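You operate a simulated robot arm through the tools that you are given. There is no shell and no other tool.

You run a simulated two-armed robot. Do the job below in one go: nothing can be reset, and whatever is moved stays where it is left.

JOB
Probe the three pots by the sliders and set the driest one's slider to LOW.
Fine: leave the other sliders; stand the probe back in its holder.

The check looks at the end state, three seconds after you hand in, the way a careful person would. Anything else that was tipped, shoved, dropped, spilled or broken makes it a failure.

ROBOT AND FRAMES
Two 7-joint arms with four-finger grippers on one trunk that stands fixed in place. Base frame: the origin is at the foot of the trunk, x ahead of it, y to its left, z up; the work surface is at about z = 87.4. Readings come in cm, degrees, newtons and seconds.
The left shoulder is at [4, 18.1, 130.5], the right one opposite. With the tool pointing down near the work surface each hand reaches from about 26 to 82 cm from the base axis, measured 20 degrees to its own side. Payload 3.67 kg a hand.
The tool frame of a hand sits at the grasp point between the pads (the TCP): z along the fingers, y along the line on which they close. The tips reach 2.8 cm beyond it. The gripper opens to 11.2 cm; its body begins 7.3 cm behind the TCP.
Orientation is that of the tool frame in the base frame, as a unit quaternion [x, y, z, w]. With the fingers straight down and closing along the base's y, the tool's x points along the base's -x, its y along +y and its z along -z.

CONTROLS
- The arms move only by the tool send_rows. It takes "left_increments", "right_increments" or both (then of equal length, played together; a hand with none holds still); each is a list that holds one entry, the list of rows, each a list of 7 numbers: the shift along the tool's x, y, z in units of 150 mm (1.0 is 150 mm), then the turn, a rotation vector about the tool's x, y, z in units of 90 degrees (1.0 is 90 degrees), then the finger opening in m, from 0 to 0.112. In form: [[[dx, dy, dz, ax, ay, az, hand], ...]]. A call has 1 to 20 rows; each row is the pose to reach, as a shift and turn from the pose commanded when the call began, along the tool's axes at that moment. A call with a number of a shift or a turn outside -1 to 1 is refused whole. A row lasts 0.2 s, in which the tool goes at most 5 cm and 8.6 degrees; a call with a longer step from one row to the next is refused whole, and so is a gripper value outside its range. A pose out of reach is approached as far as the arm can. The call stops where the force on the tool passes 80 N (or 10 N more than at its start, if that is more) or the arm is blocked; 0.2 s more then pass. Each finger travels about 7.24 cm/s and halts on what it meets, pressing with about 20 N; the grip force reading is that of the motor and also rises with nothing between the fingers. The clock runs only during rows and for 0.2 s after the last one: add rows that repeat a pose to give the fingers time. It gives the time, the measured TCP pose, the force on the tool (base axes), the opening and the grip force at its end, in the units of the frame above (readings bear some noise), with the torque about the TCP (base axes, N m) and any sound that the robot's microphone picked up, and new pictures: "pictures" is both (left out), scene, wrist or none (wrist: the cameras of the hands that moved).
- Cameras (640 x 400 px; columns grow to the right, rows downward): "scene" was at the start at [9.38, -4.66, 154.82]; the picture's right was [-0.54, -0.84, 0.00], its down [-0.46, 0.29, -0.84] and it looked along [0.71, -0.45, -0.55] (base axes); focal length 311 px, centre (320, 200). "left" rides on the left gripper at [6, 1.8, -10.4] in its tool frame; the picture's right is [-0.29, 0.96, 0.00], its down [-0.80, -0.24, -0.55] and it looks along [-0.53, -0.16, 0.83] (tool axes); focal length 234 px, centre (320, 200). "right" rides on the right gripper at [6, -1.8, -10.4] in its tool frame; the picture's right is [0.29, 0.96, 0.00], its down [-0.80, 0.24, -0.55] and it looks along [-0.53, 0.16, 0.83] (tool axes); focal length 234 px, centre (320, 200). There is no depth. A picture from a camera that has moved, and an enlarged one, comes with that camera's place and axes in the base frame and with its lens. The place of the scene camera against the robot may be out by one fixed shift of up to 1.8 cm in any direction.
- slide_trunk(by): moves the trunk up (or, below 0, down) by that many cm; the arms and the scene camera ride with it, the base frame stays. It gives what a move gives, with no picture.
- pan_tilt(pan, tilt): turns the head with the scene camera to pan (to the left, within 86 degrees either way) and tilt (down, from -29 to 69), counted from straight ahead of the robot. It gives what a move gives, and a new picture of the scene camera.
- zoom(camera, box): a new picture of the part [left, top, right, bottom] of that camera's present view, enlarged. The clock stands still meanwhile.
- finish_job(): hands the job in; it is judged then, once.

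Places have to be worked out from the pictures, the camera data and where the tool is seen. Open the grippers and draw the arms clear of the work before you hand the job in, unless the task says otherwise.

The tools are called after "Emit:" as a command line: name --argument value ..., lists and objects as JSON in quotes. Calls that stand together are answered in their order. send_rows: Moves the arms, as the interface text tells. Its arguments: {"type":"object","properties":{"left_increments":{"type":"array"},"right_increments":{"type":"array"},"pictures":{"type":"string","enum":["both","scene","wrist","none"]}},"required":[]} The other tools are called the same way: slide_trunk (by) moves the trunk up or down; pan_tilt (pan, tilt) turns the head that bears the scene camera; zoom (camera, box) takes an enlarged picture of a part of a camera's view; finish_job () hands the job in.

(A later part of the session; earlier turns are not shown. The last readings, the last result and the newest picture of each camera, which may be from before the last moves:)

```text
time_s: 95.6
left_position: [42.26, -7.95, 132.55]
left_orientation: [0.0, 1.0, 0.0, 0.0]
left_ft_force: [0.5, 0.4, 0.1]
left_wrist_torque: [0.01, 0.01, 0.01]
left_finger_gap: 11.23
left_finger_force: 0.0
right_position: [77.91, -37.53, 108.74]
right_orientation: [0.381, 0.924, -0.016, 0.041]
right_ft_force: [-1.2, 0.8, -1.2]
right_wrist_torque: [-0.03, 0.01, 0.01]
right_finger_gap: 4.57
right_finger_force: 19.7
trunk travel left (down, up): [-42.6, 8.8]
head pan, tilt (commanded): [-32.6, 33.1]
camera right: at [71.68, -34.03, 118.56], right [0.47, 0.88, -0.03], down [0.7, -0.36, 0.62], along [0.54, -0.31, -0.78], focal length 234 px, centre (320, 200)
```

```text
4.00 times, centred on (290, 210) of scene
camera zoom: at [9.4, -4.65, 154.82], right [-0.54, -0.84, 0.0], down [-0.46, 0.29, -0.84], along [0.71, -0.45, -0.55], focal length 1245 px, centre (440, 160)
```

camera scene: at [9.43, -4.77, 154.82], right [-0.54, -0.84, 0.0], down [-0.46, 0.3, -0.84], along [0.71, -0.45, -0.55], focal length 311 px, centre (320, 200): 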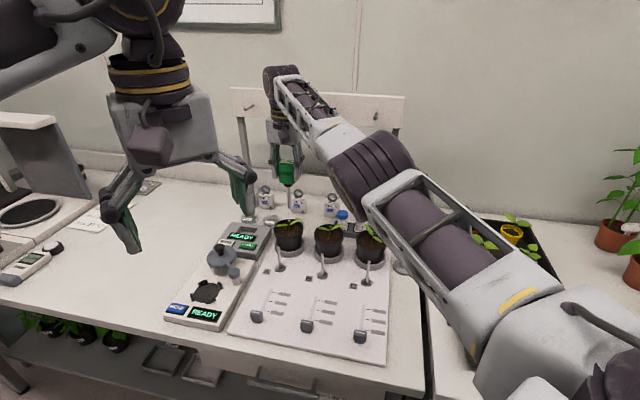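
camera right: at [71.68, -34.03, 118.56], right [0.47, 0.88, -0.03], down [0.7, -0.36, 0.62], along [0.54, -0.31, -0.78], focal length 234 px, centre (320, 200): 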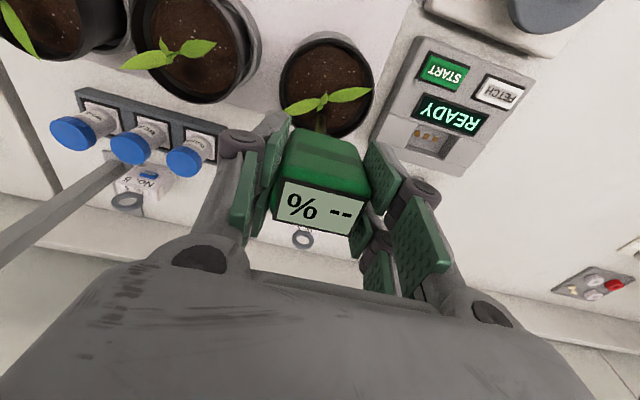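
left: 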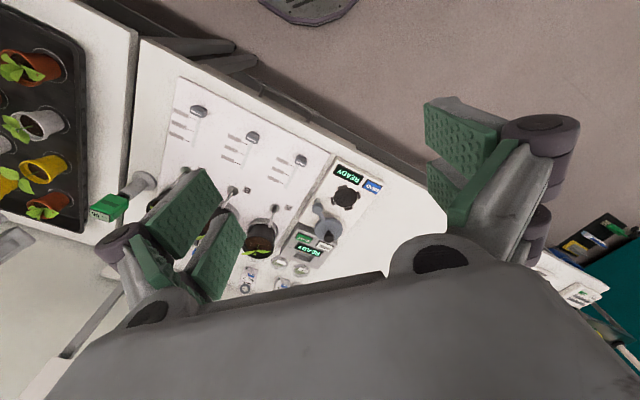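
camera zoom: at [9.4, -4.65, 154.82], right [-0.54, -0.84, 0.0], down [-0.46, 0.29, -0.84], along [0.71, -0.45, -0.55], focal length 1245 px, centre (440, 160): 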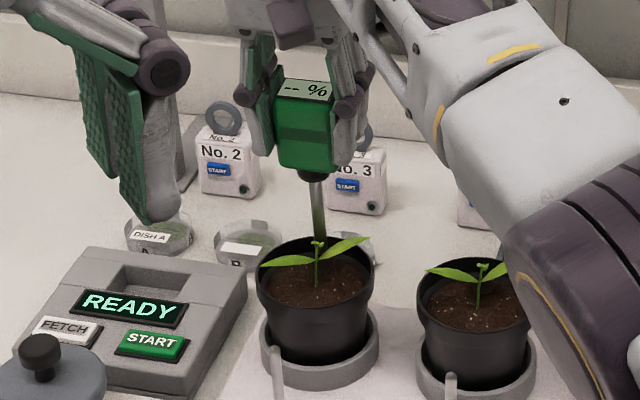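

Aligned over pot A's hole. I lower along the axis.

Emit:
send_rows --right_increments '[[[0, 0.001, 0.03, 0, 0, 0, 0.02], [0, 0.001, 0.06, 0, 0, 0, 0.02], [0, 0.001, 0.09, 0, 0, 0, 0.02], [0, 0.001, 0.12, 0, 0, 0, 0.02], [0, 0.001, 0.14, 0, 0, 0, 0.02], [0, 0.001, 0.16, 0, 0, 0, 0.02]]]' --pictures "wrist"

Emit:
zoom --camera "right" --box '[285, 80, 355, 140]'

```text
time_s: 97.0
left_position: [42.14, -7.99, 132.53]
left_orientation: [-0.001, 1.0, 0.0, 0.001]
left_ft_force: [-0.2, 0.1, 0.5]
left_wrist_torque: [0.02, -0.01, -0.02]
left_finger_gap: 11.19
left_finger_force: 0.0
right_position: [78.15, -37.72, 106.4]
right_orientation: [0.383, 0.923, -0.017, 0.04]
right_ft_force: [0.9, -0.5, -0.4]
right_wrist_torque: [-0.03, 0.04, 0.0]
right_finger_gap: 4.55
right_finger_force: 19.6
trunk travel left (down, up): [-42.6, 8.8]
head pan, tilt (commanded): [-32.6, 33.1]
camera right: at [71.83, -34.2, 116.16], right [0.47, 0.88, -0.03], down [0.7, -0.36, 0.62], along [0.54, -0.31, -0.78], focal length 234 px, centre (320, 200)
```

right: 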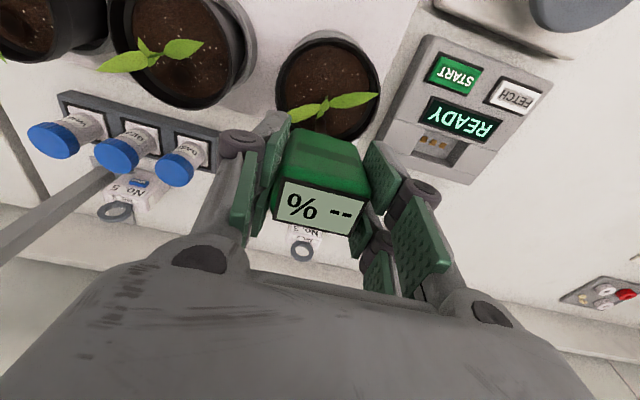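

```text
6.67 times, centred on (320, 110) of right
camera zoom: at [71.83, -34.2, 116.16], right [0.47, 0.88, -0.03], down [0.7, -0.36, 0.62], along [0.54, -0.31, -0.78], focal length 1561 px, centre (320, 800)
```

zoom: 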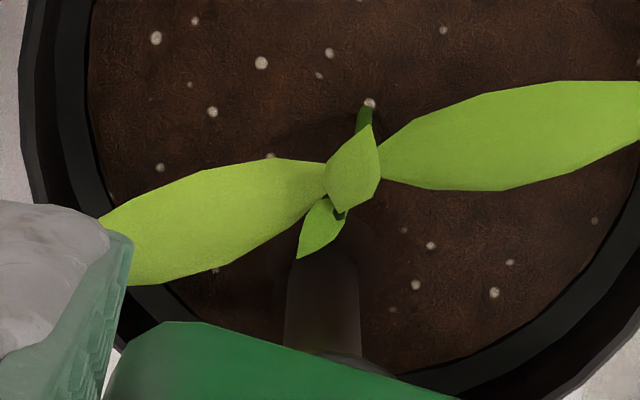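

It slides in freely. I lower 1.6 cm more and read.

Emit:
send_rows --right_increments '[[[0, 0, 0.025, 0, 0, 0, 0.02], [0, 0, 0.05, 0, 0, 0, 0.02], [0, 0, 0.075, 0, 0, 0, 0.02], [0, 0, 0.105, 0, 0, 0, 0.02], [0, 0, 0.105, 0, 0, 0, 0.02], [0, 0, 0.105, 0, 0, 0, 0.02], [0, 0, 0.105, 0, 0, 0, 0.02], [0, 0, 0.105, 0, 0, 0, 0.02]]]' --pictures "wrist"

Emit:
zoom --camera "scene" --box '[260, 165, 320, 245]'

Emit:
zoom --camera "right" --box '[260, 160, 380, 250]'

```text
time_s: 98.8
left_position: [42.25, -7.93, 132.51]
left_orientation: [0.0, 1.0, 0.0, 0.0]
left_ft_force: [-0.1, 0.4, 0.2]
left_wrist_torque: [0.0, 0.0, -0.03]
left_finger_gap: 11.22
left_finger_force: 0.1
right_position: [78.03, -37.77, 104.95]
right_orientation: [0.382, 0.923, -0.017, 0.04]
right_ft_force: [-2.1, 1.3, -0.8]
right_wrist_torque: [0.11, 0.18, -0.01]
right_finger_gap: 4.58
right_finger_force: 19.6
trunk travel left (down, up): [-42.6, 8.8]
head pan, tilt (commanded): [-32.6, 33.1]
camera right: at [71.87, -34.25, 114.62], right [0.47, 0.88, -0.03], down [0.7, -0.36, 0.62], along [0.54, -0.31, -0.78], focal length 234 px, centre (320, 200)
```

right: 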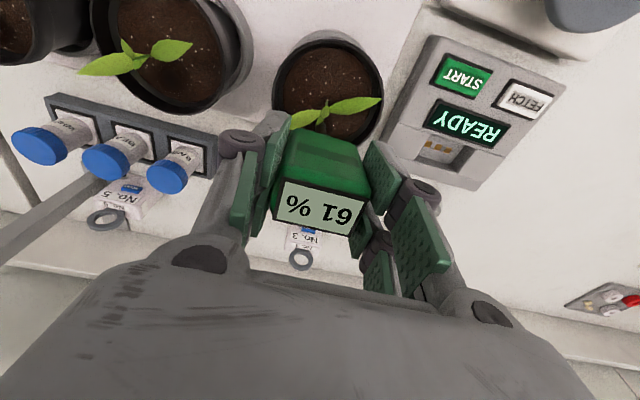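

```text
5.00 times, centred on (290, 205) of scene
camera zoom: at [9.39, -4.64, 154.82], right [-0.54, -0.84, 0.0], down [-0.46, 0.29, -0.84], along [0.71, -0.45, -0.55], focal length 1556 px, centre (470, 175)
```

zoom: 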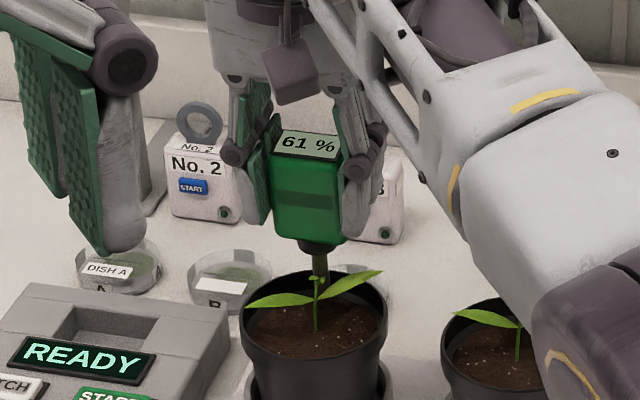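

```text
4.44 times, centred on (320, 205) of right
camera zoom: at [71.87, -34.25, 114.62], right [0.47, 0.88, -0.03], down [0.7, -0.36, 0.62], along [0.54, -0.31, -0.78], focal length 1041 px, centre (320, 178)
```

zoom: 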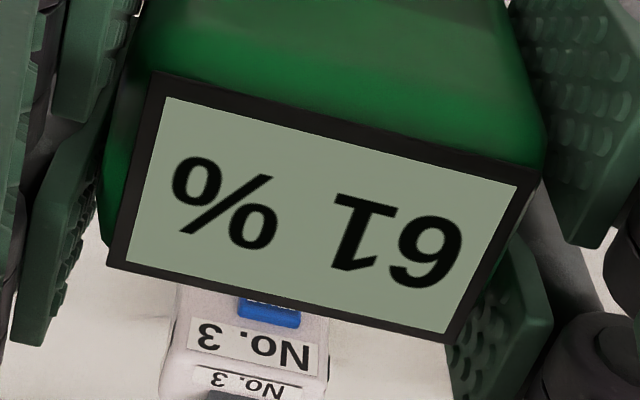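

Pot A reads 61 %, so with C at 44 % and B at 52 %, pot C is the driest. I pull the spike out along its axis.

Emit:
send_rows --right_increments '[[[0, 0, -0.06, 0, 0, 0, 0.02], [0, 0, -0.14, 0, 0, 0, 0.02], [0, 0, -0.24, 0, 0, 0, 0.02], [0, 0, -0.36, 0, 0, 0, 0.02], [0, 0, -0.48, 0, 0, 0, 0.02], [0, 0, -0.6, 0, 0, 0, 0.02], [0, 0, -0.68, 0, 0, 0, 0.02], [0, 0, -0.68, 0, 0, 0, 0.02]]]' --pictures "wrist"

```text
time_s: 100.6
left_position: [42.15, -7.95, 132.45]
left_orientation: [0.0, 1.0, 0.0, 0.0]
left_ft_force: [-0.1, -0.2, 0.3]
left_wrist_torque: [0.02, -0.04, 0.02]
left_finger_gap: 11.22
left_finger_force: 0.1
right_position: [77.57, -37.14, 114.99]
right_orientation: [0.383, 0.923, -0.018, 0.041]
right_ft_force: [0.2, -0.8, -1.2]
right_wrist_torque: [0.0, -0.01, 0.0]
right_finger_gap: 4.57
right_finger_force: 19.7
trunk travel left (down, up): [-42.6, 8.8]
head pan, tilt (commanded): [-32.6, 33.1]
camera right: at [71.34, -33.65, 124.76], right [0.47, 0.88, -0.03], down [0.7, -0.36, 0.62], along [0.54, -0.31, -0.78], focal length 234 px, centre (320, 200)
```

right: 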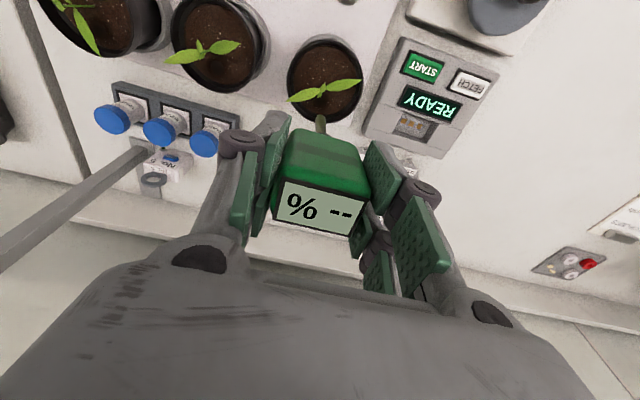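

I carry the probe back along the row above the pots toward the holder, straightening it on the way.

Emit:
send_rows --right_increments '[[[0, -0.1, 0, 0, 0.014, 0, 0.02], [0, -0.25, 0, 0, 0.028, 0, 0.02], [0, -0.4, 0, 0, 0.042, 0, 0.02], [0, -0.55, 0, 0, 0.0556, 0, 0.02], [0, -0.7, 0, 0, 0.0556, 0, 0.02], [0, -0.85, 0, 0, 0.0556, 0, 0.02], [0, -0.967, 0, 0, 0.0556, 0, 0.02], [0, -0.967, 0, 0, 0.0556, 0, 0.02]]]' --pictures "none"

Emit:
send_rows --right_increments '[[[0, -0.1, 0, 0, 0, 0, 0.02], [0, -0.25, 0, 0, 0, 0, 0.02], [0, -0.4, 0, 0, 0, 0, 0.02], [0, -0.55, 0, 0, 0, 0, 0.02], [0, -0.7, 0, 0, 0, 0, 0.02], [0, -0.85, 0, 0, 0, 0, 0.02], [0, -0.967, 0, 0, 0, 0, 0.02], [0, -0.967, 0, 0, 0, 0, 0.02]]]' --pictures "wrist"

```text
time_s: 102.4
left_position: [42.21, -7.94, 132.55]
left_orientation: [0.0, 1.0, 0.0, -0.001]
left_ft_force: [0.6, 1.4, 0.1]
left_wrist_torque: [-0.02, 0.01, 0.0]
left_finger_gap: 11.2
left_finger_force: 0.1
right_position: [67.36, -47.27, 115.05]
right_orientation: [0.383, 0.924, 0.001, 0.0]
right_ft_force: [0.8, 0.3, 0.2]
right_wrist_torque: [-0.01, -0.02, 0.01]
right_finger_gap: 4.57
right_finger_force: 19.7
trunk travel left (down, up): [-42.6, 8.8]
head pan, tilt (commanded): [-32.6, 33.1]
```

```text
time_s: 104.2
left_position: [42.27, -7.95, 132.52]
left_orientation: [0.0, 1.0, -0.001, 0.0]
left_ft_force: [0.9, 0.5, 0.1]
left_wrist_torque: [0.01, 0.04, 0.02]
left_finger_gap: 11.16
left_finger_force: 0.1
right_position: [56.95, -57.49, 115.01]
right_orientation: [0.382, 0.924, 0.0, 0.0]
right_ft_force: [-0.3, -0.1, -0.7]
right_wrist_torque: [0.01, 0.0, 0.02]
right_finger_gap: 4.58
right_finger_force: 20.3
trunk travel left (down, up): [-42.6, 8.8]
head pan, tilt (commanded): [-32.6, 33.1]
camera right: at [51.39, -54.75, 125.34], right [0.47, 0.88, 0.0], down [0.73, -0.39, 0.55], along [0.49, -0.26, -0.83], focal length 234 px, centre (320, 200)
```

right: 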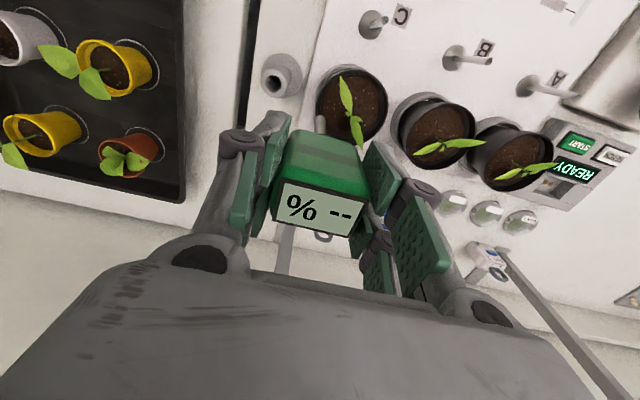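

Emit:
send_rows --right_increments '[[[0.007, -0.1, 0, 0, 0, 0, 0.02], [0.014, -0.2, 0, 0, 0, 0, 0.02], [0.021, -0.3, 0, 0, 0, 0, 0.02], [0.028, -0.405, 0, 0, 0, 0, 0.02], [0.028, -0.405, 0.1, 0, 0, 0, 0.02], [0.028, -0.405, 0.2, 0, 0, 0, 0.02], [0.028, -0.405, 0.26, 0, 0, 0, 0.02], [0.028, -0.405, 0.26, 0, 0, 0, 0.02]]]'

Emit:
zoom --camera "right" --box '[280, 60, 360, 140]'

Emit:
zoom --camera "scene" --box '[370, 170, 440, 280]'

```text
time_s: 106.0
left_position: [42.09, -7.88, 132.4]
left_orientation: [0.001, 1.0, 0.0, -0.001]
left_ft_force: [-0.2, 0.3, 0.4]
left_wrist_torque: [-0.01, -0.02, 0.03]
left_finger_gap: 11.19
left_finger_force: 0.1
right_position: [52.5, -61.55, 111.14]
right_orientation: [0.383, 0.924, -0.001, 0.0]
right_ft_force: [-0.2, -0.8, -1.0]
right_wrist_torque: [0.0, 0.03, 0.0]
right_finger_gap: 4.59
right_finger_force: 20.4
trunk travel left (down, up): [-42.6, 8.8]
head pan, tilt (commanded): [-32.6, 33.1]
camera scene: at [9.42, -4.66, 154.82], right [-0.54, -0.84, 0.0], down [-0.46, 0.29, -0.84], along [0.71, -0.45, -0.55], focal length 311 px, centre (320, 200)
camera right: at [46.8, -58.73, 121.42], right [0.47, 0.88, 0.0], down [0.73, -0.39, 0.55], along [0.49, -0.26, -0.83], focal length 234 px, centre (320, 200)
```

scene: 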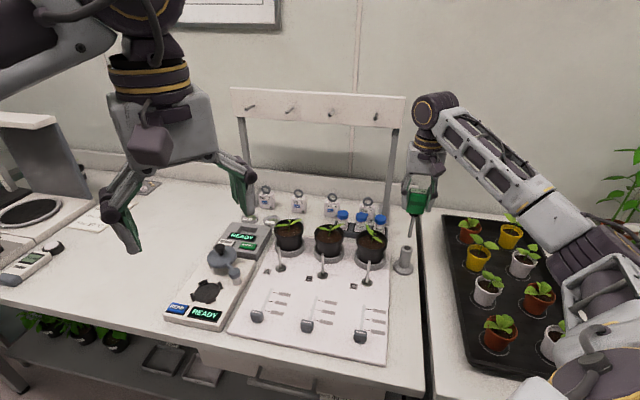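
right: 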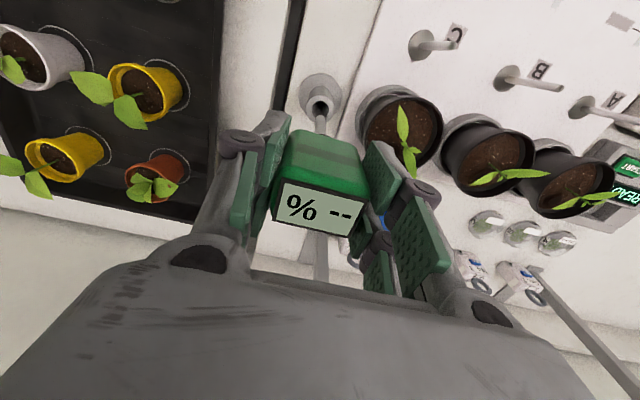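

```text
5.00 times, centred on (320, 100) of right
camera zoom: at [46.8, -58.73, 121.42], right [0.47, 0.88, 0.0], down [0.73, -0.39, 0.55], along [0.49, -0.26, -0.83], focal length 1171 px, centre (320, 700)
```

zoom: 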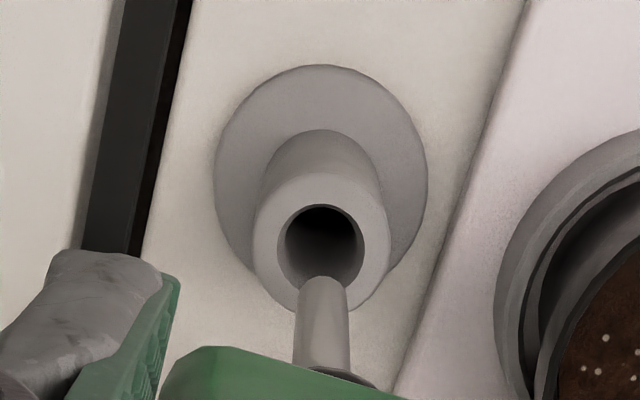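

```text
3.64 times, centred on (405, 225) of scene
camera zoom: at [9.42, -4.66, 154.82], right [-0.54, -0.84, 0.0], down [-0.46, 0.29, -0.84], along [0.71, -0.45, -0.55], focal length 1132 px, centre (11, 109)
```

zoom: 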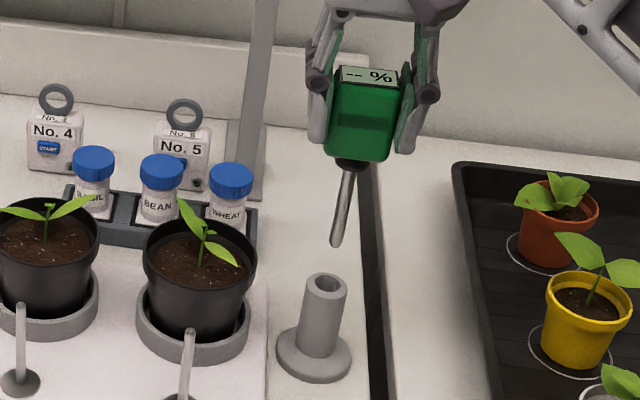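

The spike is over the bore, about 0.15 cm back. I correct and lower it into the holder.

Emit:
send_rows --right_increments '[[[0.01, 0, 0.06, 0, 0, 0, 0.02], [0.01, 0, 0.14, 0, 0, 0, 0.02], [0.01, 0, 0.22, 0, 0, 0, 0.02], [0.01, 0, 0.32, 0, 0, 0, 0.02], [0.01, 0, 0.42, 0, 0, 0, 0.02], [0.01, 0, 0.52, 0, 0, 0, 0.02], [0.01, 0, 0.6, 0, 0, 0, 0.02], [0.01, 0, 0.66, 0, 0, 0, 0.02], [0.01, 0, 0.7, 0, 0, 0, 0.02]]]' --pictures "wrist"

Emit:
zoom --camera "scene" --box '[370, 190, 440, 280]'

```text
time_s: 108.0
left_position: [42.06, -8.0, 132.48]
left_orientation: [-0.001, 1.0, 0.0, 0.0]
left_ft_force: [0.7, 1.2, -0.3]
left_wrist_torque: [0.01, 0.01, -0.03]
left_finger_gap: 11.2
left_finger_force: 0.1
right_position: [52.28, -61.48, 100.62]
right_orientation: [0.383, 0.924, 0.0, 0.0]
right_ft_force: [0.5, 0.0, -1.6]
right_wrist_torque: [0.01, -0.04, 0.02]
right_finger_gap: 4.58
right_finger_force: 20.1
trunk travel left (down, up): [-42.6, 8.8]
head pan, tilt (commanded): [-32.6, 33.1]
camera right: at [46.72, -58.7, 110.93], right [0.47, 0.88, 0.0], down [0.73, -0.39, 0.55], along [0.49, -0.26, -0.83], focal length 234 px, centre (320, 200)
```

right: 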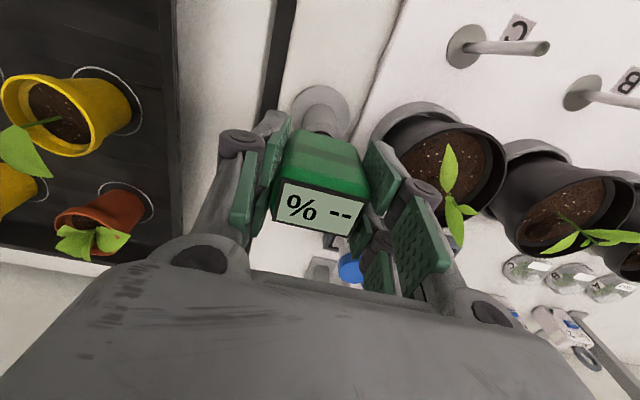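

```text
4.44 times, centred on (405, 235) of scene
camera zoom: at [9.4, -4.68, 154.82], right [-0.54, -0.84, 0.0], down [-0.46, 0.29, -0.84], along [0.71, -0.45, -0.55], focal length 1383 px, centre (-58, 44)
```

zoom: 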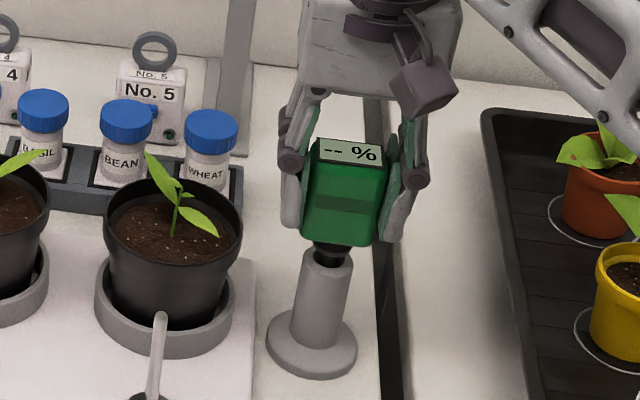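

Almost seated; the collar is just above the tube. A few small steps down until it touches.

Emit:
send_rows --right_increments '[[[0, 0, 0.01, 0, 0, 0, 0.02], [0, 0, 0.02, 0, 0, 0, 0.02], [0, 0, 0.028, 0, 0, 0, 0.02]]]' --pictures "none"

Emit:
zoom --camera "scene" --box '[370, 190, 440, 280]'

```text
time_s: 108.8
left_position: [42.1, -7.78, 132.59]
left_orientation: [0.0, 1.0, 0.0, 0.0]
left_ft_force: [-0.2, -0.1, -0.5]
left_wrist_torque: [0.0, 0.02, -0.02]
left_finger_gap: 11.18
left_finger_force: 0.1
right_position: [52.32, -61.51, 100.24]
right_orientation: [0.383, 0.924, 0.0, 0.0]
right_ft_force: [-0.4, 0.5, 7.8]
right_wrist_torque: [0.0, 0.06, 0.01]
right_finger_gap: 4.61
right_finger_force: 20.0
trunk travel left (down, up): [-42.6, 8.8]
head pan, tilt (commanded): [-32.6, 33.1]
```

```text
4.44 times, centred on (405, 235) of scene
camera zoom: at [9.31, -4.58, 154.84], right [-0.54, -0.84, 0.0], down [-0.46, 0.29, -0.84], along [0.71, -0.45, -0.55], focal length 1383 px, centre (-58, 44)
```

zoom: 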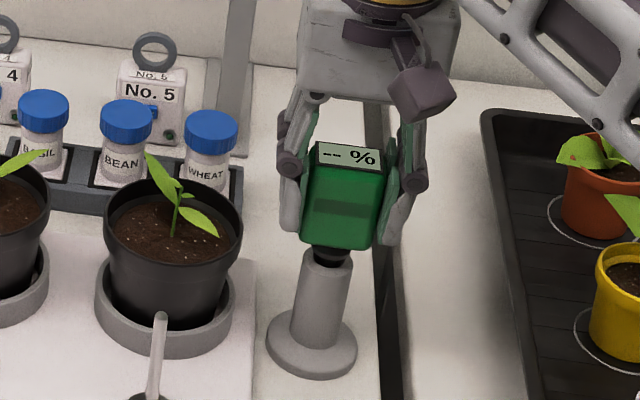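

Seated with 8 N at exactly the original seat height. I relax the push and open the fingers gently to release it.

Emit:
send_rows --right_increments '[[[0, 0, -0.012, 0, 0, 0, 0.02], [0, 0, -0.012, 0, 0, 0, 0.046], [0, 0, -0.012, 0, 0, 0, 0.05], [0, 0, -0.012, 0, 0, 0, 0.056], [0, 0, -0.012, 0, 0, 0, 0.064], [0, 0, -0.012, 0, 0, 0, 0.07], [0, 0, -0.012, 0, 0, 0, 0.07]]]' --pictures "wrist"

Emit:
zoom --camera "scene" --box '[370, 190, 440, 280]'

```text
time_s: 110.4
left_position: [42.18, -7.9, 132.51]
left_orientation: [-0.001, 1.0, 0.0, 0.0]
left_ft_force: [-0.1, 0.3, 0.1]
left_wrist_torque: [-0.01, 0.0, -0.02]
left_finger_gap: 11.23
left_finger_force: 0.2
right_position: [52.3, -61.51, 100.46]
right_orientation: [0.383, 0.924, 0.001, 0.0]
right_ft_force: [0.5, -0.4, -0.3]
right_wrist_torque: [0.01, 0.0, 0.0]
right_finger_gap: 7.03
right_finger_force: 0.1
trunk travel left (down, up): [-42.6, 8.8]
head pan, tilt (commanded): [-32.6, 33.1]
camera right: at [46.73, -58.67, 110.71], right [0.47, 0.88, 0.0], down [0.73, -0.39, 0.55], along [0.49, -0.26, -0.83], focal length 234 px, centre (320, 200)
```

right: 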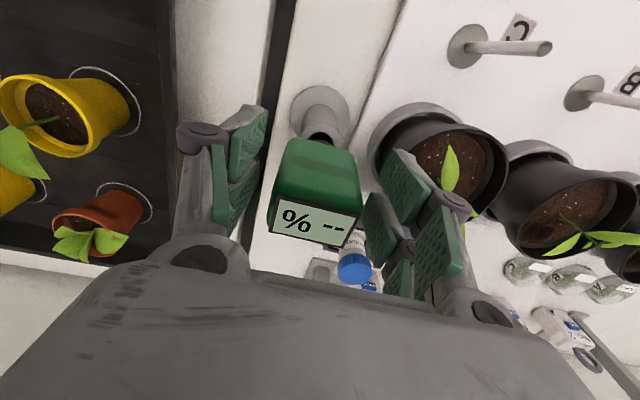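

```text
4.44 times, centred on (405, 235) of scene
camera zoom: at [9.39, -4.67, 154.82], right [-0.54, -0.84, 0.0], down [-0.46, 0.29, -0.84], along [0.71, -0.45, -0.55], focal length 1383 px, centre (-58, 44)
```

zoom: 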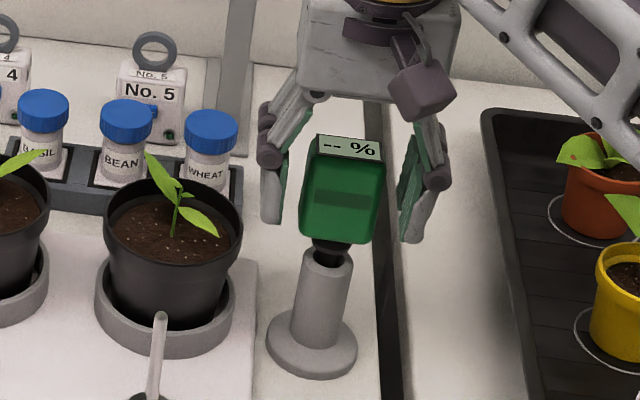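

The probe stands in its holder, leaning slightly back within the loose bore. I raise the open hand straight up and check it.

Emit:
send_rows --right_increments '[[[0, 0, -0.06, 0, 0, 0, 0.072], [0, 0, -0.14, 0, 0, 0, 0.072], [0, 0, -0.26, 0, 0, 0, 0.072], [0, 0, -0.4, 0, 0, 0, 0.072], [0, 0, -0.55, 0, 0, 0, 0.072], [0, 0, -0.7, 0, 0, 0, 0.072], [0, 0, -0.85, 0, 0, 0, 0.072], [0, 0, -0.85, 0, 0, 0, 0.072]]]'

Emit:
zoom --camera "scene" --box '[370, 200, 430, 280]'

Emit:
zoom --camera "right" --box '[280, 50, 360, 140]'

```text
time_s: 112.2
left_position: [42.27, -7.91, 132.57]
left_orientation: [0.0, 1.0, 0.0, 0.0]
left_ft_force: [-0.5, -0.6, 0.5]
left_wrist_torque: [-0.04, 0.01, 0.01]
left_finger_gap: 11.21
left_finger_force: 0.0
right_position: [52.22, -61.58, 113.15]
right_orientation: [0.384, 0.923, 0.001, -0.001]
right_ft_force: [-0.9, 0.4, -0.1]
right_wrist_torque: [0.01, 0.05, -0.02]
right_finger_gap: 7.19
right_finger_force: 0.1
trunk travel left (down, up): [-42.6, 8.8]
head pan, tilt (commanded): [-32.6, 33.1]
camera scene: at [9.41, -4.68, 154.82], right [-0.54, -0.84, 0.0], down [-0.46, 0.29, -0.84], along [0.71, -0.45, -0.55], focal length 311 px, centre (320, 200)
camera right: at [46.66, -58.69, 123.43], right [0.47, 0.88, 0.0], down [0.73, -0.39, 0.55], along [0.49, -0.26, -0.83], focal length 234 px, centre (320, 200)
```

scene: 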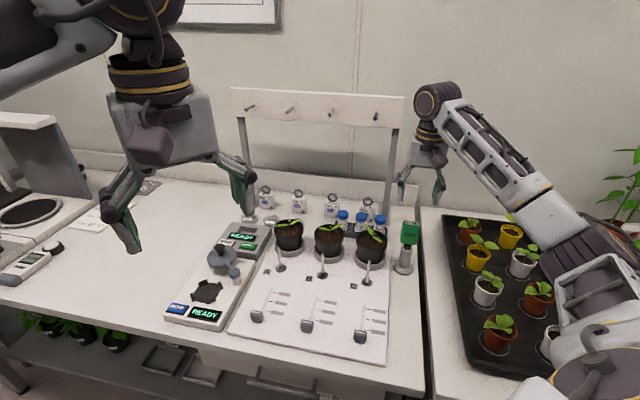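
right: 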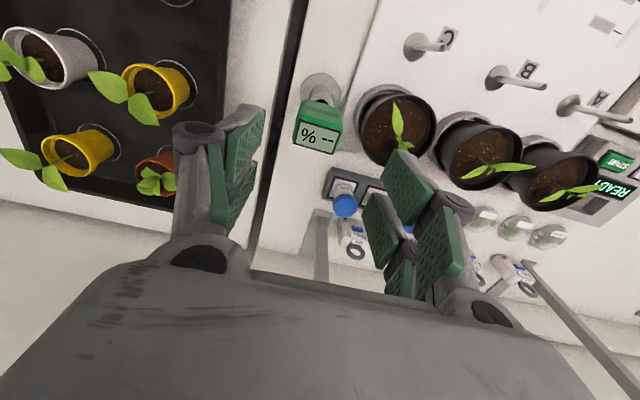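

```text
5.00 times, centred on (400, 240) of scene
camera zoom: at [9.41, -4.68, 154.82], right [-0.54, -0.84, 0.0], down [-0.46, 0.29, -0.84], along [0.71, -0.45, -0.55], focal length 1556 px, centre (-80, 0)
```

zoom: 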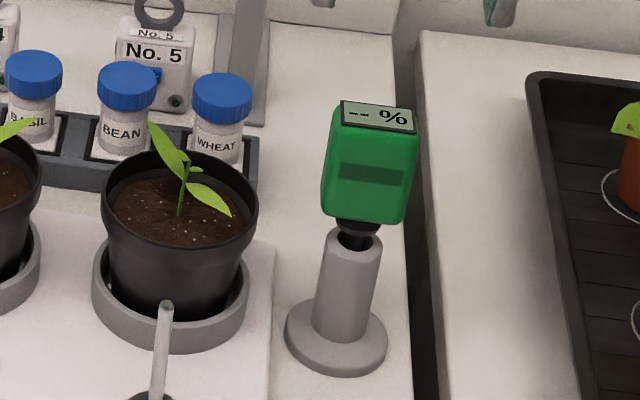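

```text
4.44 times, centred on (320, 95) of right
camera zoom: at [46.66, -58.69, 123.43], right [0.47, 0.88, 0.0], down [0.73, -0.39, 0.55], along [0.49, -0.26, -0.83], focal length 1041 px, centre (320, 667)
```

zoom: 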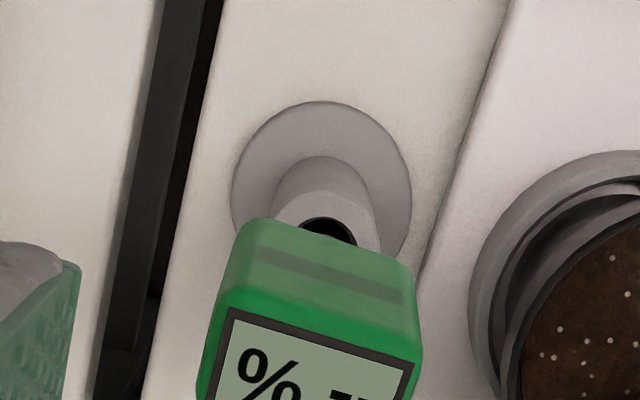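

The probe is standing in its holder. Next, slider C: I bring the right hand's camera over slider C to read the labels up close.

Emit:
send_rows --right_increments '[[[0.1, 0.045, 0, 0, 0, 0, 0.08], [0.22, 0.1, 0, 0, 0, 0, 0.09], [0.35, 0.16, 0, 0, 0, 0, 0.1], [0.48, 0.22, 0, 0, 0, 0, 0.112], [0.61, 0.28, 0, 0, 0, 0, 0.112], [0.75, 0.34, 0, 0, 0, 0, 0.112], [0.75, 0.34, 0, 0, 0, 0, 0.112]]]' --pictures "none"

Emit:
send_rows --right_increments '[[[0.1, 0.045, 0.05, 0, 0, 0, 0.112], [0.22, 0.1, 0.12, 0, 0, 0, 0.112], [0.35, 0.16, 0.2, 0, 0, 0, 0.112], [0.48, 0.22, 0.3, 0, 0, 0, 0.112], [0.61, 0.28, 0.4, 0, 0, 0, 0.112], [0.75, 0.34, 0.5, 0, 0, 0, 0.112], [0.75, 0.34, 0.53, 0, 0, 0, 0.112]]]'

```text
time_s: 113.8
left_position: [42.11, -7.91, 132.51]
left_orientation: [0.0, 1.0, 0.0, 0.0]
left_ft_force: [0.3, 0.2, -0.5]
left_wrist_torque: [0.0, -0.02, 0.01]
left_finger_gap: 11.2
left_finger_force: 0.1
right_position: [47.9, -49.89, 113.13]
right_orientation: [0.383, 0.924, 0.0, 0.0]
right_ft_force: [0.4, -0.8, 0.0]
right_wrist_torque: [0.01, 0.0, 0.04]
right_finger_gap: 11.21
right_finger_force: 0.0
trunk travel left (down, up): [-42.6, 8.8]
head pan, tilt (commanded): [-32.6, 33.1]
```

```text
time_s: 115.4
left_position: [42.1, -7.8, 132.55]
left_orientation: [0.0, 1.0, 0.0, 0.0]
left_ft_force: [0.8, -0.1, 0.2]
left_wrist_torque: [-0.01, -0.01, -0.01]
left_finger_gap: 11.21
left_finger_force: 0.1
right_position: [43.51, -38.37, 105.21]
right_orientation: [0.382, 0.924, -0.001, 0.0]
right_ft_force: [-0.2, 0.0, 0.2]
right_wrist_torque: [0.01, -0.03, 0.0]
right_finger_gap: 11.2
right_finger_force: 0.1
trunk travel left (down, up): [-42.6, 8.8]
head pan, tilt (commanded): [-32.6, 33.1]
camera scene: at [9.38, -4.68, 154.82], right [-0.54, -0.84, 0.0], down [-0.46, 0.29, -0.84], along [0.71, -0.45, -0.55], focal length 311 px, centre (320, 200)
camera right: at [38.01, -35.54, 115.5], right [0.47, 0.88, 0.0], down [0.73, -0.39, 0.55], along [0.49, -0.26, -0.83], focal length 234 px, centre (320, 200)
```

scene: 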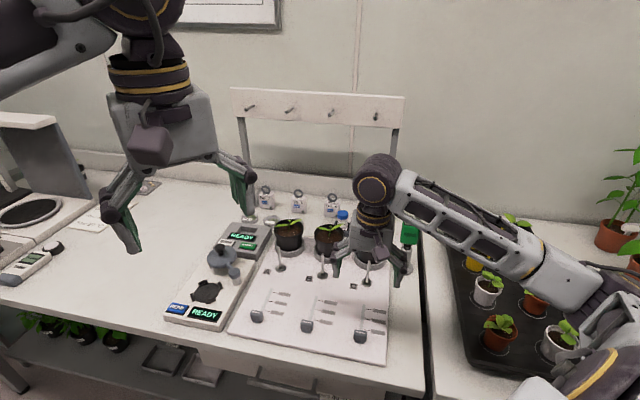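
right: 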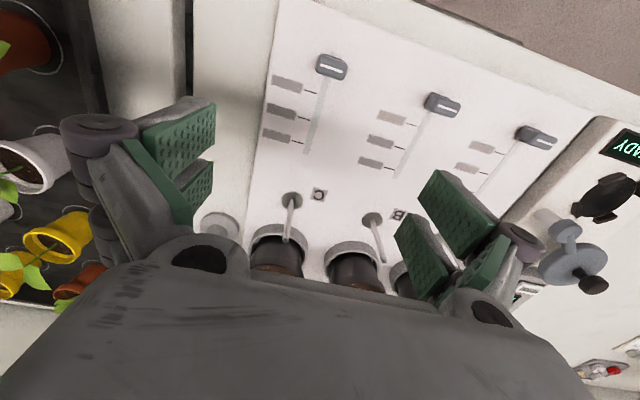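

Emit:
zoom --camera "right" --box '[255, 40, 355, 160]'

Emit:
zoom --camera "right" --box '[260, 70, 310, 110]'

Emit:
zoom --camera "right" --box '[255, 115, 310, 155]'

```text
3.33 times, centred on (305, 100) of right
camera zoom: at [38.01, -35.54, 115.5], right [0.47, 0.88, 0.0], down [0.73, -0.39, 0.55], along [0.49, -0.26, -0.83], focal length 781 px, centre (370, 533)
```

zoom: 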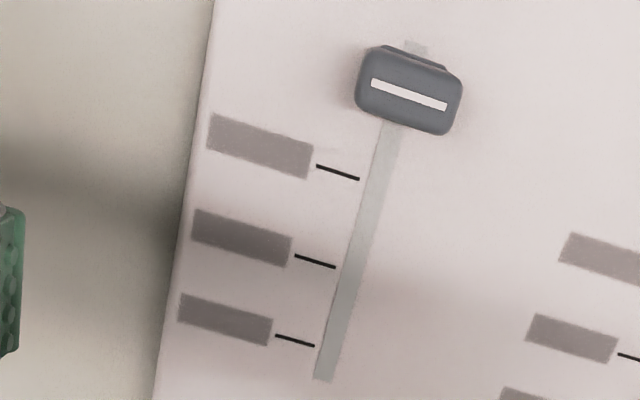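

```text
10.00 times, centred on (285, 90) of right
camera zoom: at [38.01, -35.54, 115.5], right [0.47, 0.88, 0.0], down [0.73, -0.39, 0.55], along [0.49, -0.26, -0.83], focal length 2342 px, centre (670, 1300)
```

zoom: 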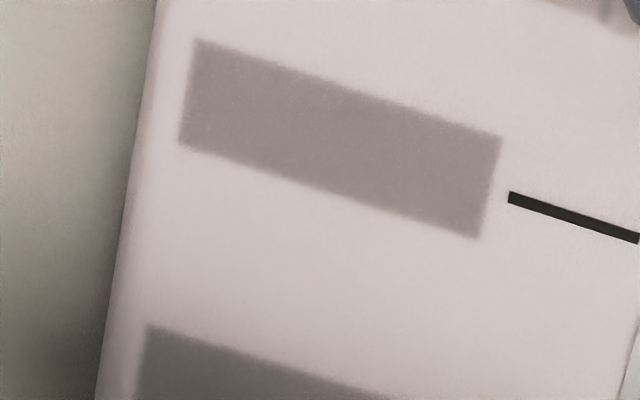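

```text
10.00 times, centred on (282, 135) of right
camera zoom: at [38.01, -35.54, 115.5], right [0.47, 0.88, 0.0], down [0.73, -0.39, 0.55], along [0.49, -0.26, -0.83], focal length 2342 px, centre (695, 850)
```

zoom: 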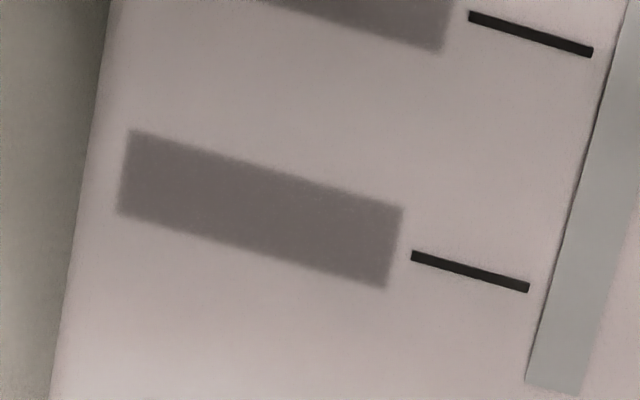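

The small labels look blurred from 27 cm, so I bring the camera much closer, to about 17 cm over slider C's scale, keeping the fingertips 4 cm above the panel.

Emit:
send_rows --right_increments '[[[-0.1, -0.002, 0.05, 0, 0, 0, 0.112], [-0.2, -0.004, 0.15, 0, 0, 0, 0.112], [-0.28, -0.006, 0.27, 0, 0, 0, 0.112], [-0.28, -0.006, 0.4, 0, 0, 0, 0.112], [-0.28, -0.006, 0.53, 0, 0, 0, 0.112], [-0.28, -0.006, 0.62, 0, 0, 0, 0.112], [-0.28, -0.006, 0.62, 0, 0, 0, 0.112]]]' --pictures "wrist"

Emit:
zoom --camera "right" --box '[220, 20, 360, 170]'

```text
time_s: 117.0
left_position: [42.12, -7.9, 132.48]
left_orientation: [-0.001, 1.0, 0.0, 0.0]
left_ft_force: [0.2, -0.2, 0.4]
left_wrist_torque: [0.0, 0.01, 0.01]
left_finger_gap: 11.2
left_finger_force: 0.0
right_position: [46.39, -41.45, 95.8]
right_orientation: [0.382, 0.924, 0.0, 0.0]
right_ft_force: [0.8, 0.1, -0.5]
right_wrist_torque: [0.02, -0.03, -0.04]
right_finger_gap: 11.19
right_finger_force: 0.0
trunk travel left (down, up): [-42.6, 8.8]
head pan, tilt (commanded): [-32.6, 33.1]
camera right: at [40.83, -38.53, 106.19], right [0.47, 0.88, 0.0], down [0.73, -0.39, 0.55], along [0.49, -0.26, -0.83], focal length 234 px, centre (320, 200)
```

right: 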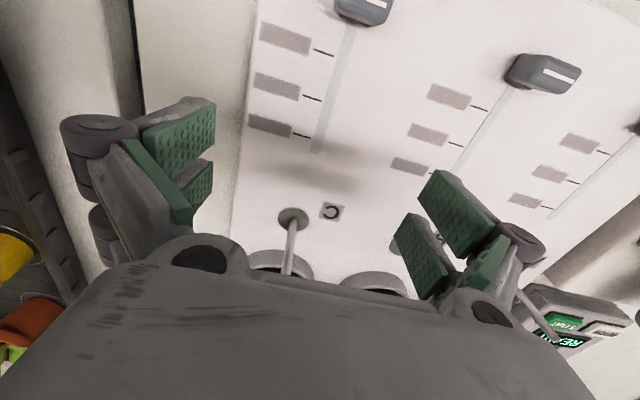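

```text
2.67 times, centred on (290, 95) of right
camera zoom: at [40.83, -38.53, 106.19], right [0.47, 0.88, 0.0], down [0.73, -0.39, 0.55], along [0.49, -0.26, -0.83], focal length 624 px, centre (400, 480)
```

zoom: 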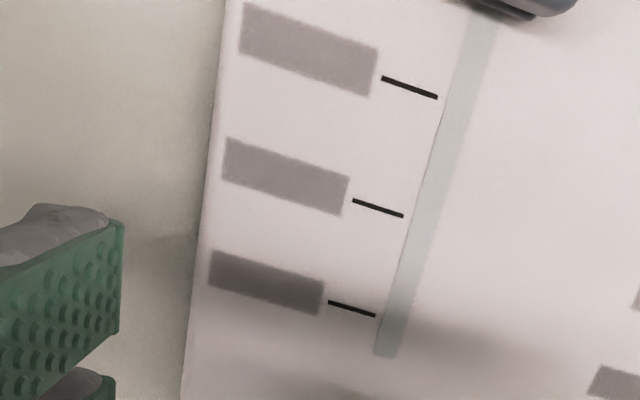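

Still unreadable at 17 cm. I lower another 2.4 cm (fingertips about 2 cm above the panel) and move the view so the labels are nearly under the camera.

Emit:
send_rows --right_increments '[[[0.03, -0.05, 0.04, 0, 0, 0, 0.112], [0.06, -0.1, 0.09, 0, 0, 0, 0.112], [0.06, -0.1, 0.14, 0, 0, 0, 0.112], [0.06, -0.1, 0.165, 0, 0, 0, 0.112]]]' --pictures "wrist"

Emit:
zoom --camera "right" --box '[250, 20, 390, 170]'

Emit:
zoom --camera "right" --box '[260, 60, 340, 120]'

```text
time_s: 118.0
left_position: [42.2, -7.97, 132.55]
left_orientation: [0.0, 1.0, 0.0, 0.0]
left_ft_force: [0.6, 0.0, -0.6]
left_wrist_torque: [-0.01, 0.01, 0.02]
left_finger_gap: 11.2
left_finger_force: 0.0
right_position: [44.85, -41.84, 93.28]
right_orientation: [0.382, 0.924, 0.0, 0.0]
right_ft_force: [0.5, 0.6, 1.3]
right_wrist_torque: [0.01, 0.04, -0.01]
right_finger_gap: 11.2
right_finger_force: 0.1
trunk travel left (down, up): [-42.6, 8.8]
head pan, tilt (commanded): [-32.6, 33.1]
camera right: at [39.19, -38.98, 103.69], right [0.47, 0.88, 0.0], down [0.73, -0.39, 0.55], along [0.49, -0.26, -0.83], focal length 234 px, centre (320, 200)
```

right: 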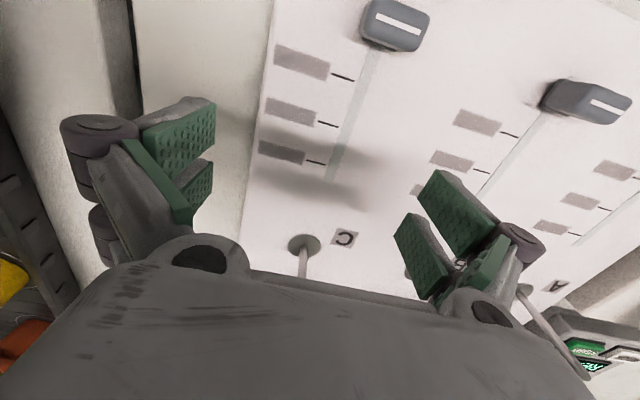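

```text
2.67 times, centred on (320, 95) of right
camera zoom: at [39.19, -38.98, 103.69], right [0.47, 0.88, 0.0], down [0.73, -0.39, 0.55], along [0.49, -0.26, -0.83], focal length 624 px, centre (320, 480)
```

zoom: 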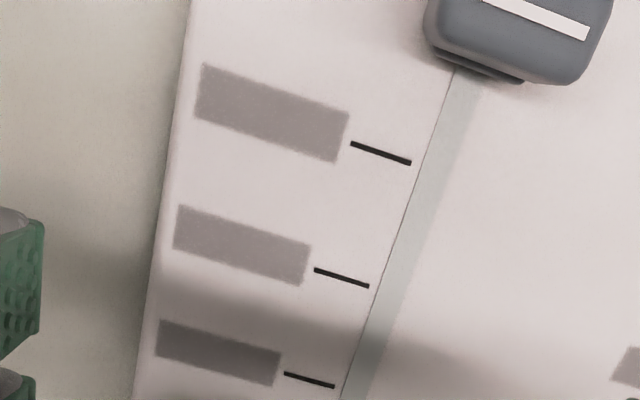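

```text
6.67 times, centred on (300, 90) of right
camera zoom: at [39.19, -38.98, 103.69], right [0.47, 0.88, 0.0], down [0.73, -0.39, 0.55], along [0.49, -0.26, -0.83], focal length 1561 px, centre (453, 933)
```

zoom: 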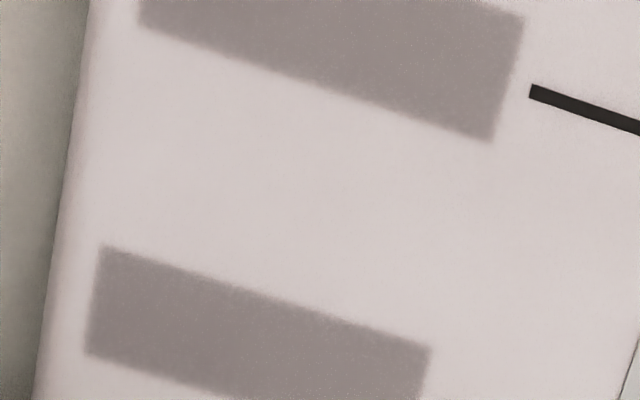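

The three labels stay blank even at 15 cm, so the print itself may be worn. I look around the room with the head for any legend or notice.

Emit:
pan_tilt --pan -15 --tilt 5

Emit:
pan_tilt --pan 20 --tilt 25

Emit:
pan_tilt --pan -75 --tilt 25

```text
time_s: 118.9
left_position: [42.19, -7.86, 132.6]
left_orientation: [-0.001, 1.0, 0.0, 0.0]
left_ft_force: [-0.3, -0.8, -0.2]
left_wrist_torque: [-0.03, 0.0, 0.0]
left_finger_gap: 11.21
left_finger_force: 0.0
right_position: [44.81, -41.89, 93.48]
right_orientation: [0.382, 0.924, 0.0, -0.001]
right_ft_force: [-1.0, 0.2, -0.2]
right_wrist_torque: [0.0, 0.0, 0.01]
right_finger_gap: 11.19
right_finger_force: 0.1
trunk travel left (down, up): [-42.6, 8.8]
head pan, tilt (commanded): [-15.0, 5.0]
camera scene: at [10.76, -2.24, 159.34], right [-0.26, -0.97, 0.0], down [-0.09, 0.02, -1.0], along [0.96, -0.26, -0.09], focal length 311 px, centre (320, 200)
```

scene: 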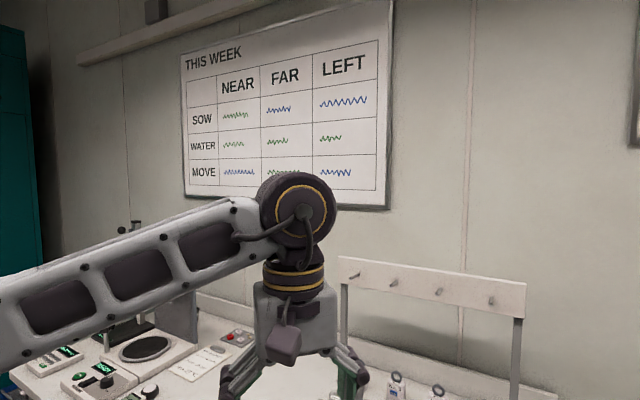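

```text
time_s: 119.9
left_position: [42.06, -7.94, 132.5]
left_orientation: [0.0, 1.0, 0.0, 0.0]
left_ft_force: [0.1, -0.2, -0.2]
left_wrist_torque: [-0.01, 0.02, -0.01]
left_finger_gap: 11.19
left_finger_force: 0.1
right_position: [44.83, -41.87, 93.34]
right_orientation: [0.383, 0.924, 0.0, 0.0]
right_ft_force: [1.0, -0.1, 0.0]
right_wrist_torque: [0.0, -0.03, 0.04]
right_finger_gap: 11.2
right_finger_force: 0.1
trunk travel left (down, up): [-42.6, 8.8]
head pan, tilt (commanded): [20.0, 25.0]
camera scene: at [10.54, 3.28, 156.11], right [0.34, -0.94, 0.0], down [-0.4, -0.14, -0.91], along [0.85, 0.31, -0.42], focal length 311 px, centre (320, 200)
```

scene: 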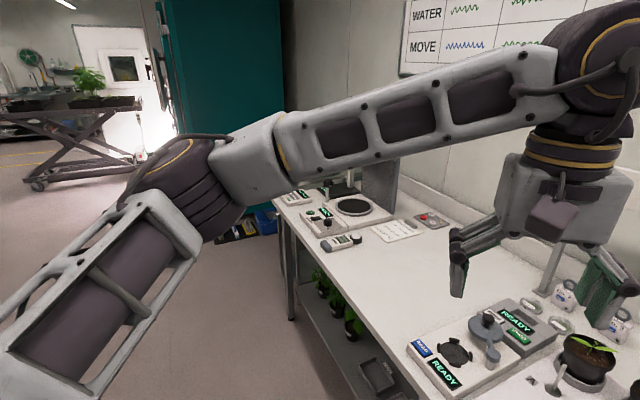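

```text
time_s: 121.7
left_position: [42.16, -7.97, 132.53]
left_orientation: [0.0, 1.0, 0.0, 0.0]
left_ft_force: [0.1, 0.4, -0.6]
left_wrist_torque: [0.0, 0.02, 0.0]
left_finger_gap: 11.2
left_finger_force: 0.1
right_position: [44.72, -41.8, 93.37]
right_orientation: [0.383, 0.924, 0.0, 0.0]
right_ft_force: [-1.0, -0.5, 0.2]
right_wrist_torque: [0.02, 0.0, -0.04]
right_finger_gap: 11.22
right_finger_force: 0.0
trunk travel left (down, up): [-42.6, 8.8]
head pan, tilt (commanded): [-75.0, 25.0]
camera scene: at [4.27, -8.76, 156.11], right [-0.97, -0.26, 0.0], down [-0.11, 0.41, -0.91], along [0.23, -0.88, -0.42], focal length 311 px, centre (320, 200)
```

scene: 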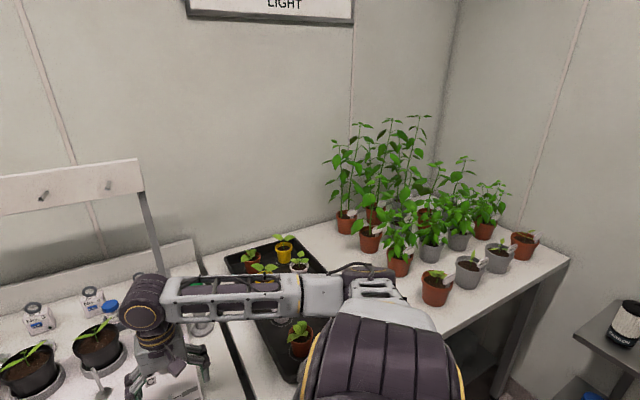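

There's another sign with "LIGHT" above the tray. I tilt up to read it and the "THIS WEEK" board for anything about the sliders.

Emit:
pan_tilt --pan -70 --tilt 0

Emit:
pan_tilt --pan -40 --tilt 10

```text
time_s: 122.5
left_position: [42.2, -7.95, 132.67]
left_orientation: [0.0, 1.0, -0.001, 0.0]
left_ft_force: [0.2, 0.8, -1.2]
left_wrist_torque: [0.0, 0.01, 0.01]
left_finger_gap: 11.2
left_finger_force: 0.0
right_position: [44.87, -41.92, 93.34]
right_orientation: [0.383, 0.924, 0.0, 0.001]
right_ft_force: [-0.2, 0.4, -1.0]
right_wrist_torque: [0.03, -0.05, 0.0]
right_finger_gap: 11.21
right_finger_force: 0.0
trunk travel left (down, up): [-42.6, 8.8]
head pan, tilt (commanded): [-70.0, 0.0]
camera scene: at [4.95, -8.32, 160.14], right [-0.94, -0.34, 0.0], down [0.0, 0.0, -1.0], along [0.34, -0.94, 0.0], focal length 311 px, centre (320, 200)
```

scene: 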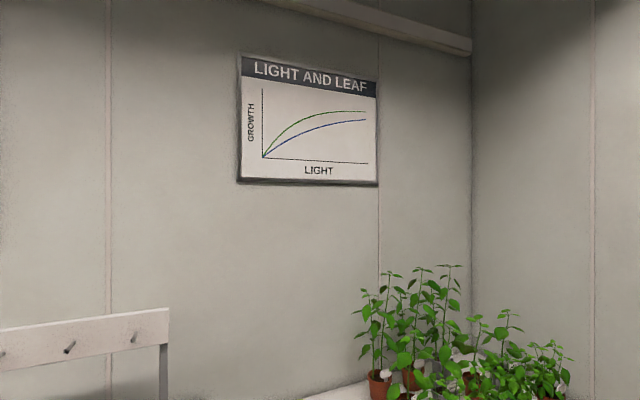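

```text
time_s: 123.5
left_position: [42.18, -7.93, 132.61]
left_orientation: [0.0, 1.0, -0.001, 0.001]
left_ft_force: [-0.8, 0.0, -0.5]
left_wrist_torque: [0.0, 0.01, 0.0]
left_finger_gap: 11.2
left_finger_force: 0.1
right_position: [44.87, -41.78, 93.33]
right_orientation: [0.382, 0.924, 0.0, 0.001]
right_ft_force: [-0.2, 0.9, 0.1]
right_wrist_torque: [0.0, 0.0, 0.0]
right_finger_gap: 11.19
right_finger_force: 0.1
trunk travel left (down, up): [-42.6, 8.8]
head pan, tilt (commanded): [-40.0, 10.0]
camera scene: at [8.99, -5.84, 158.55], right [-0.64, -0.77, 0.0], down [-0.13, 0.11, -0.98], along [0.75, -0.63, -0.17], focal length 311 px, centre (320, 200)
```

scene: 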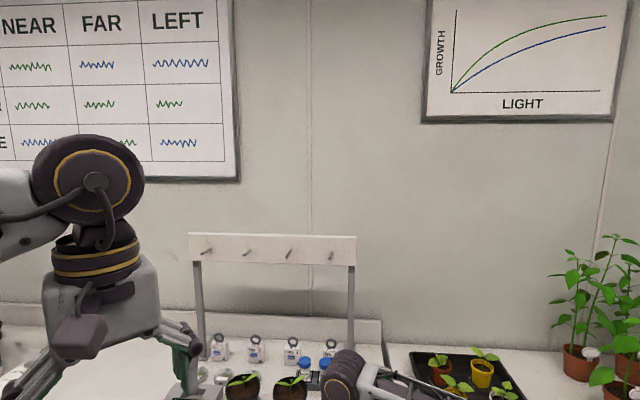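

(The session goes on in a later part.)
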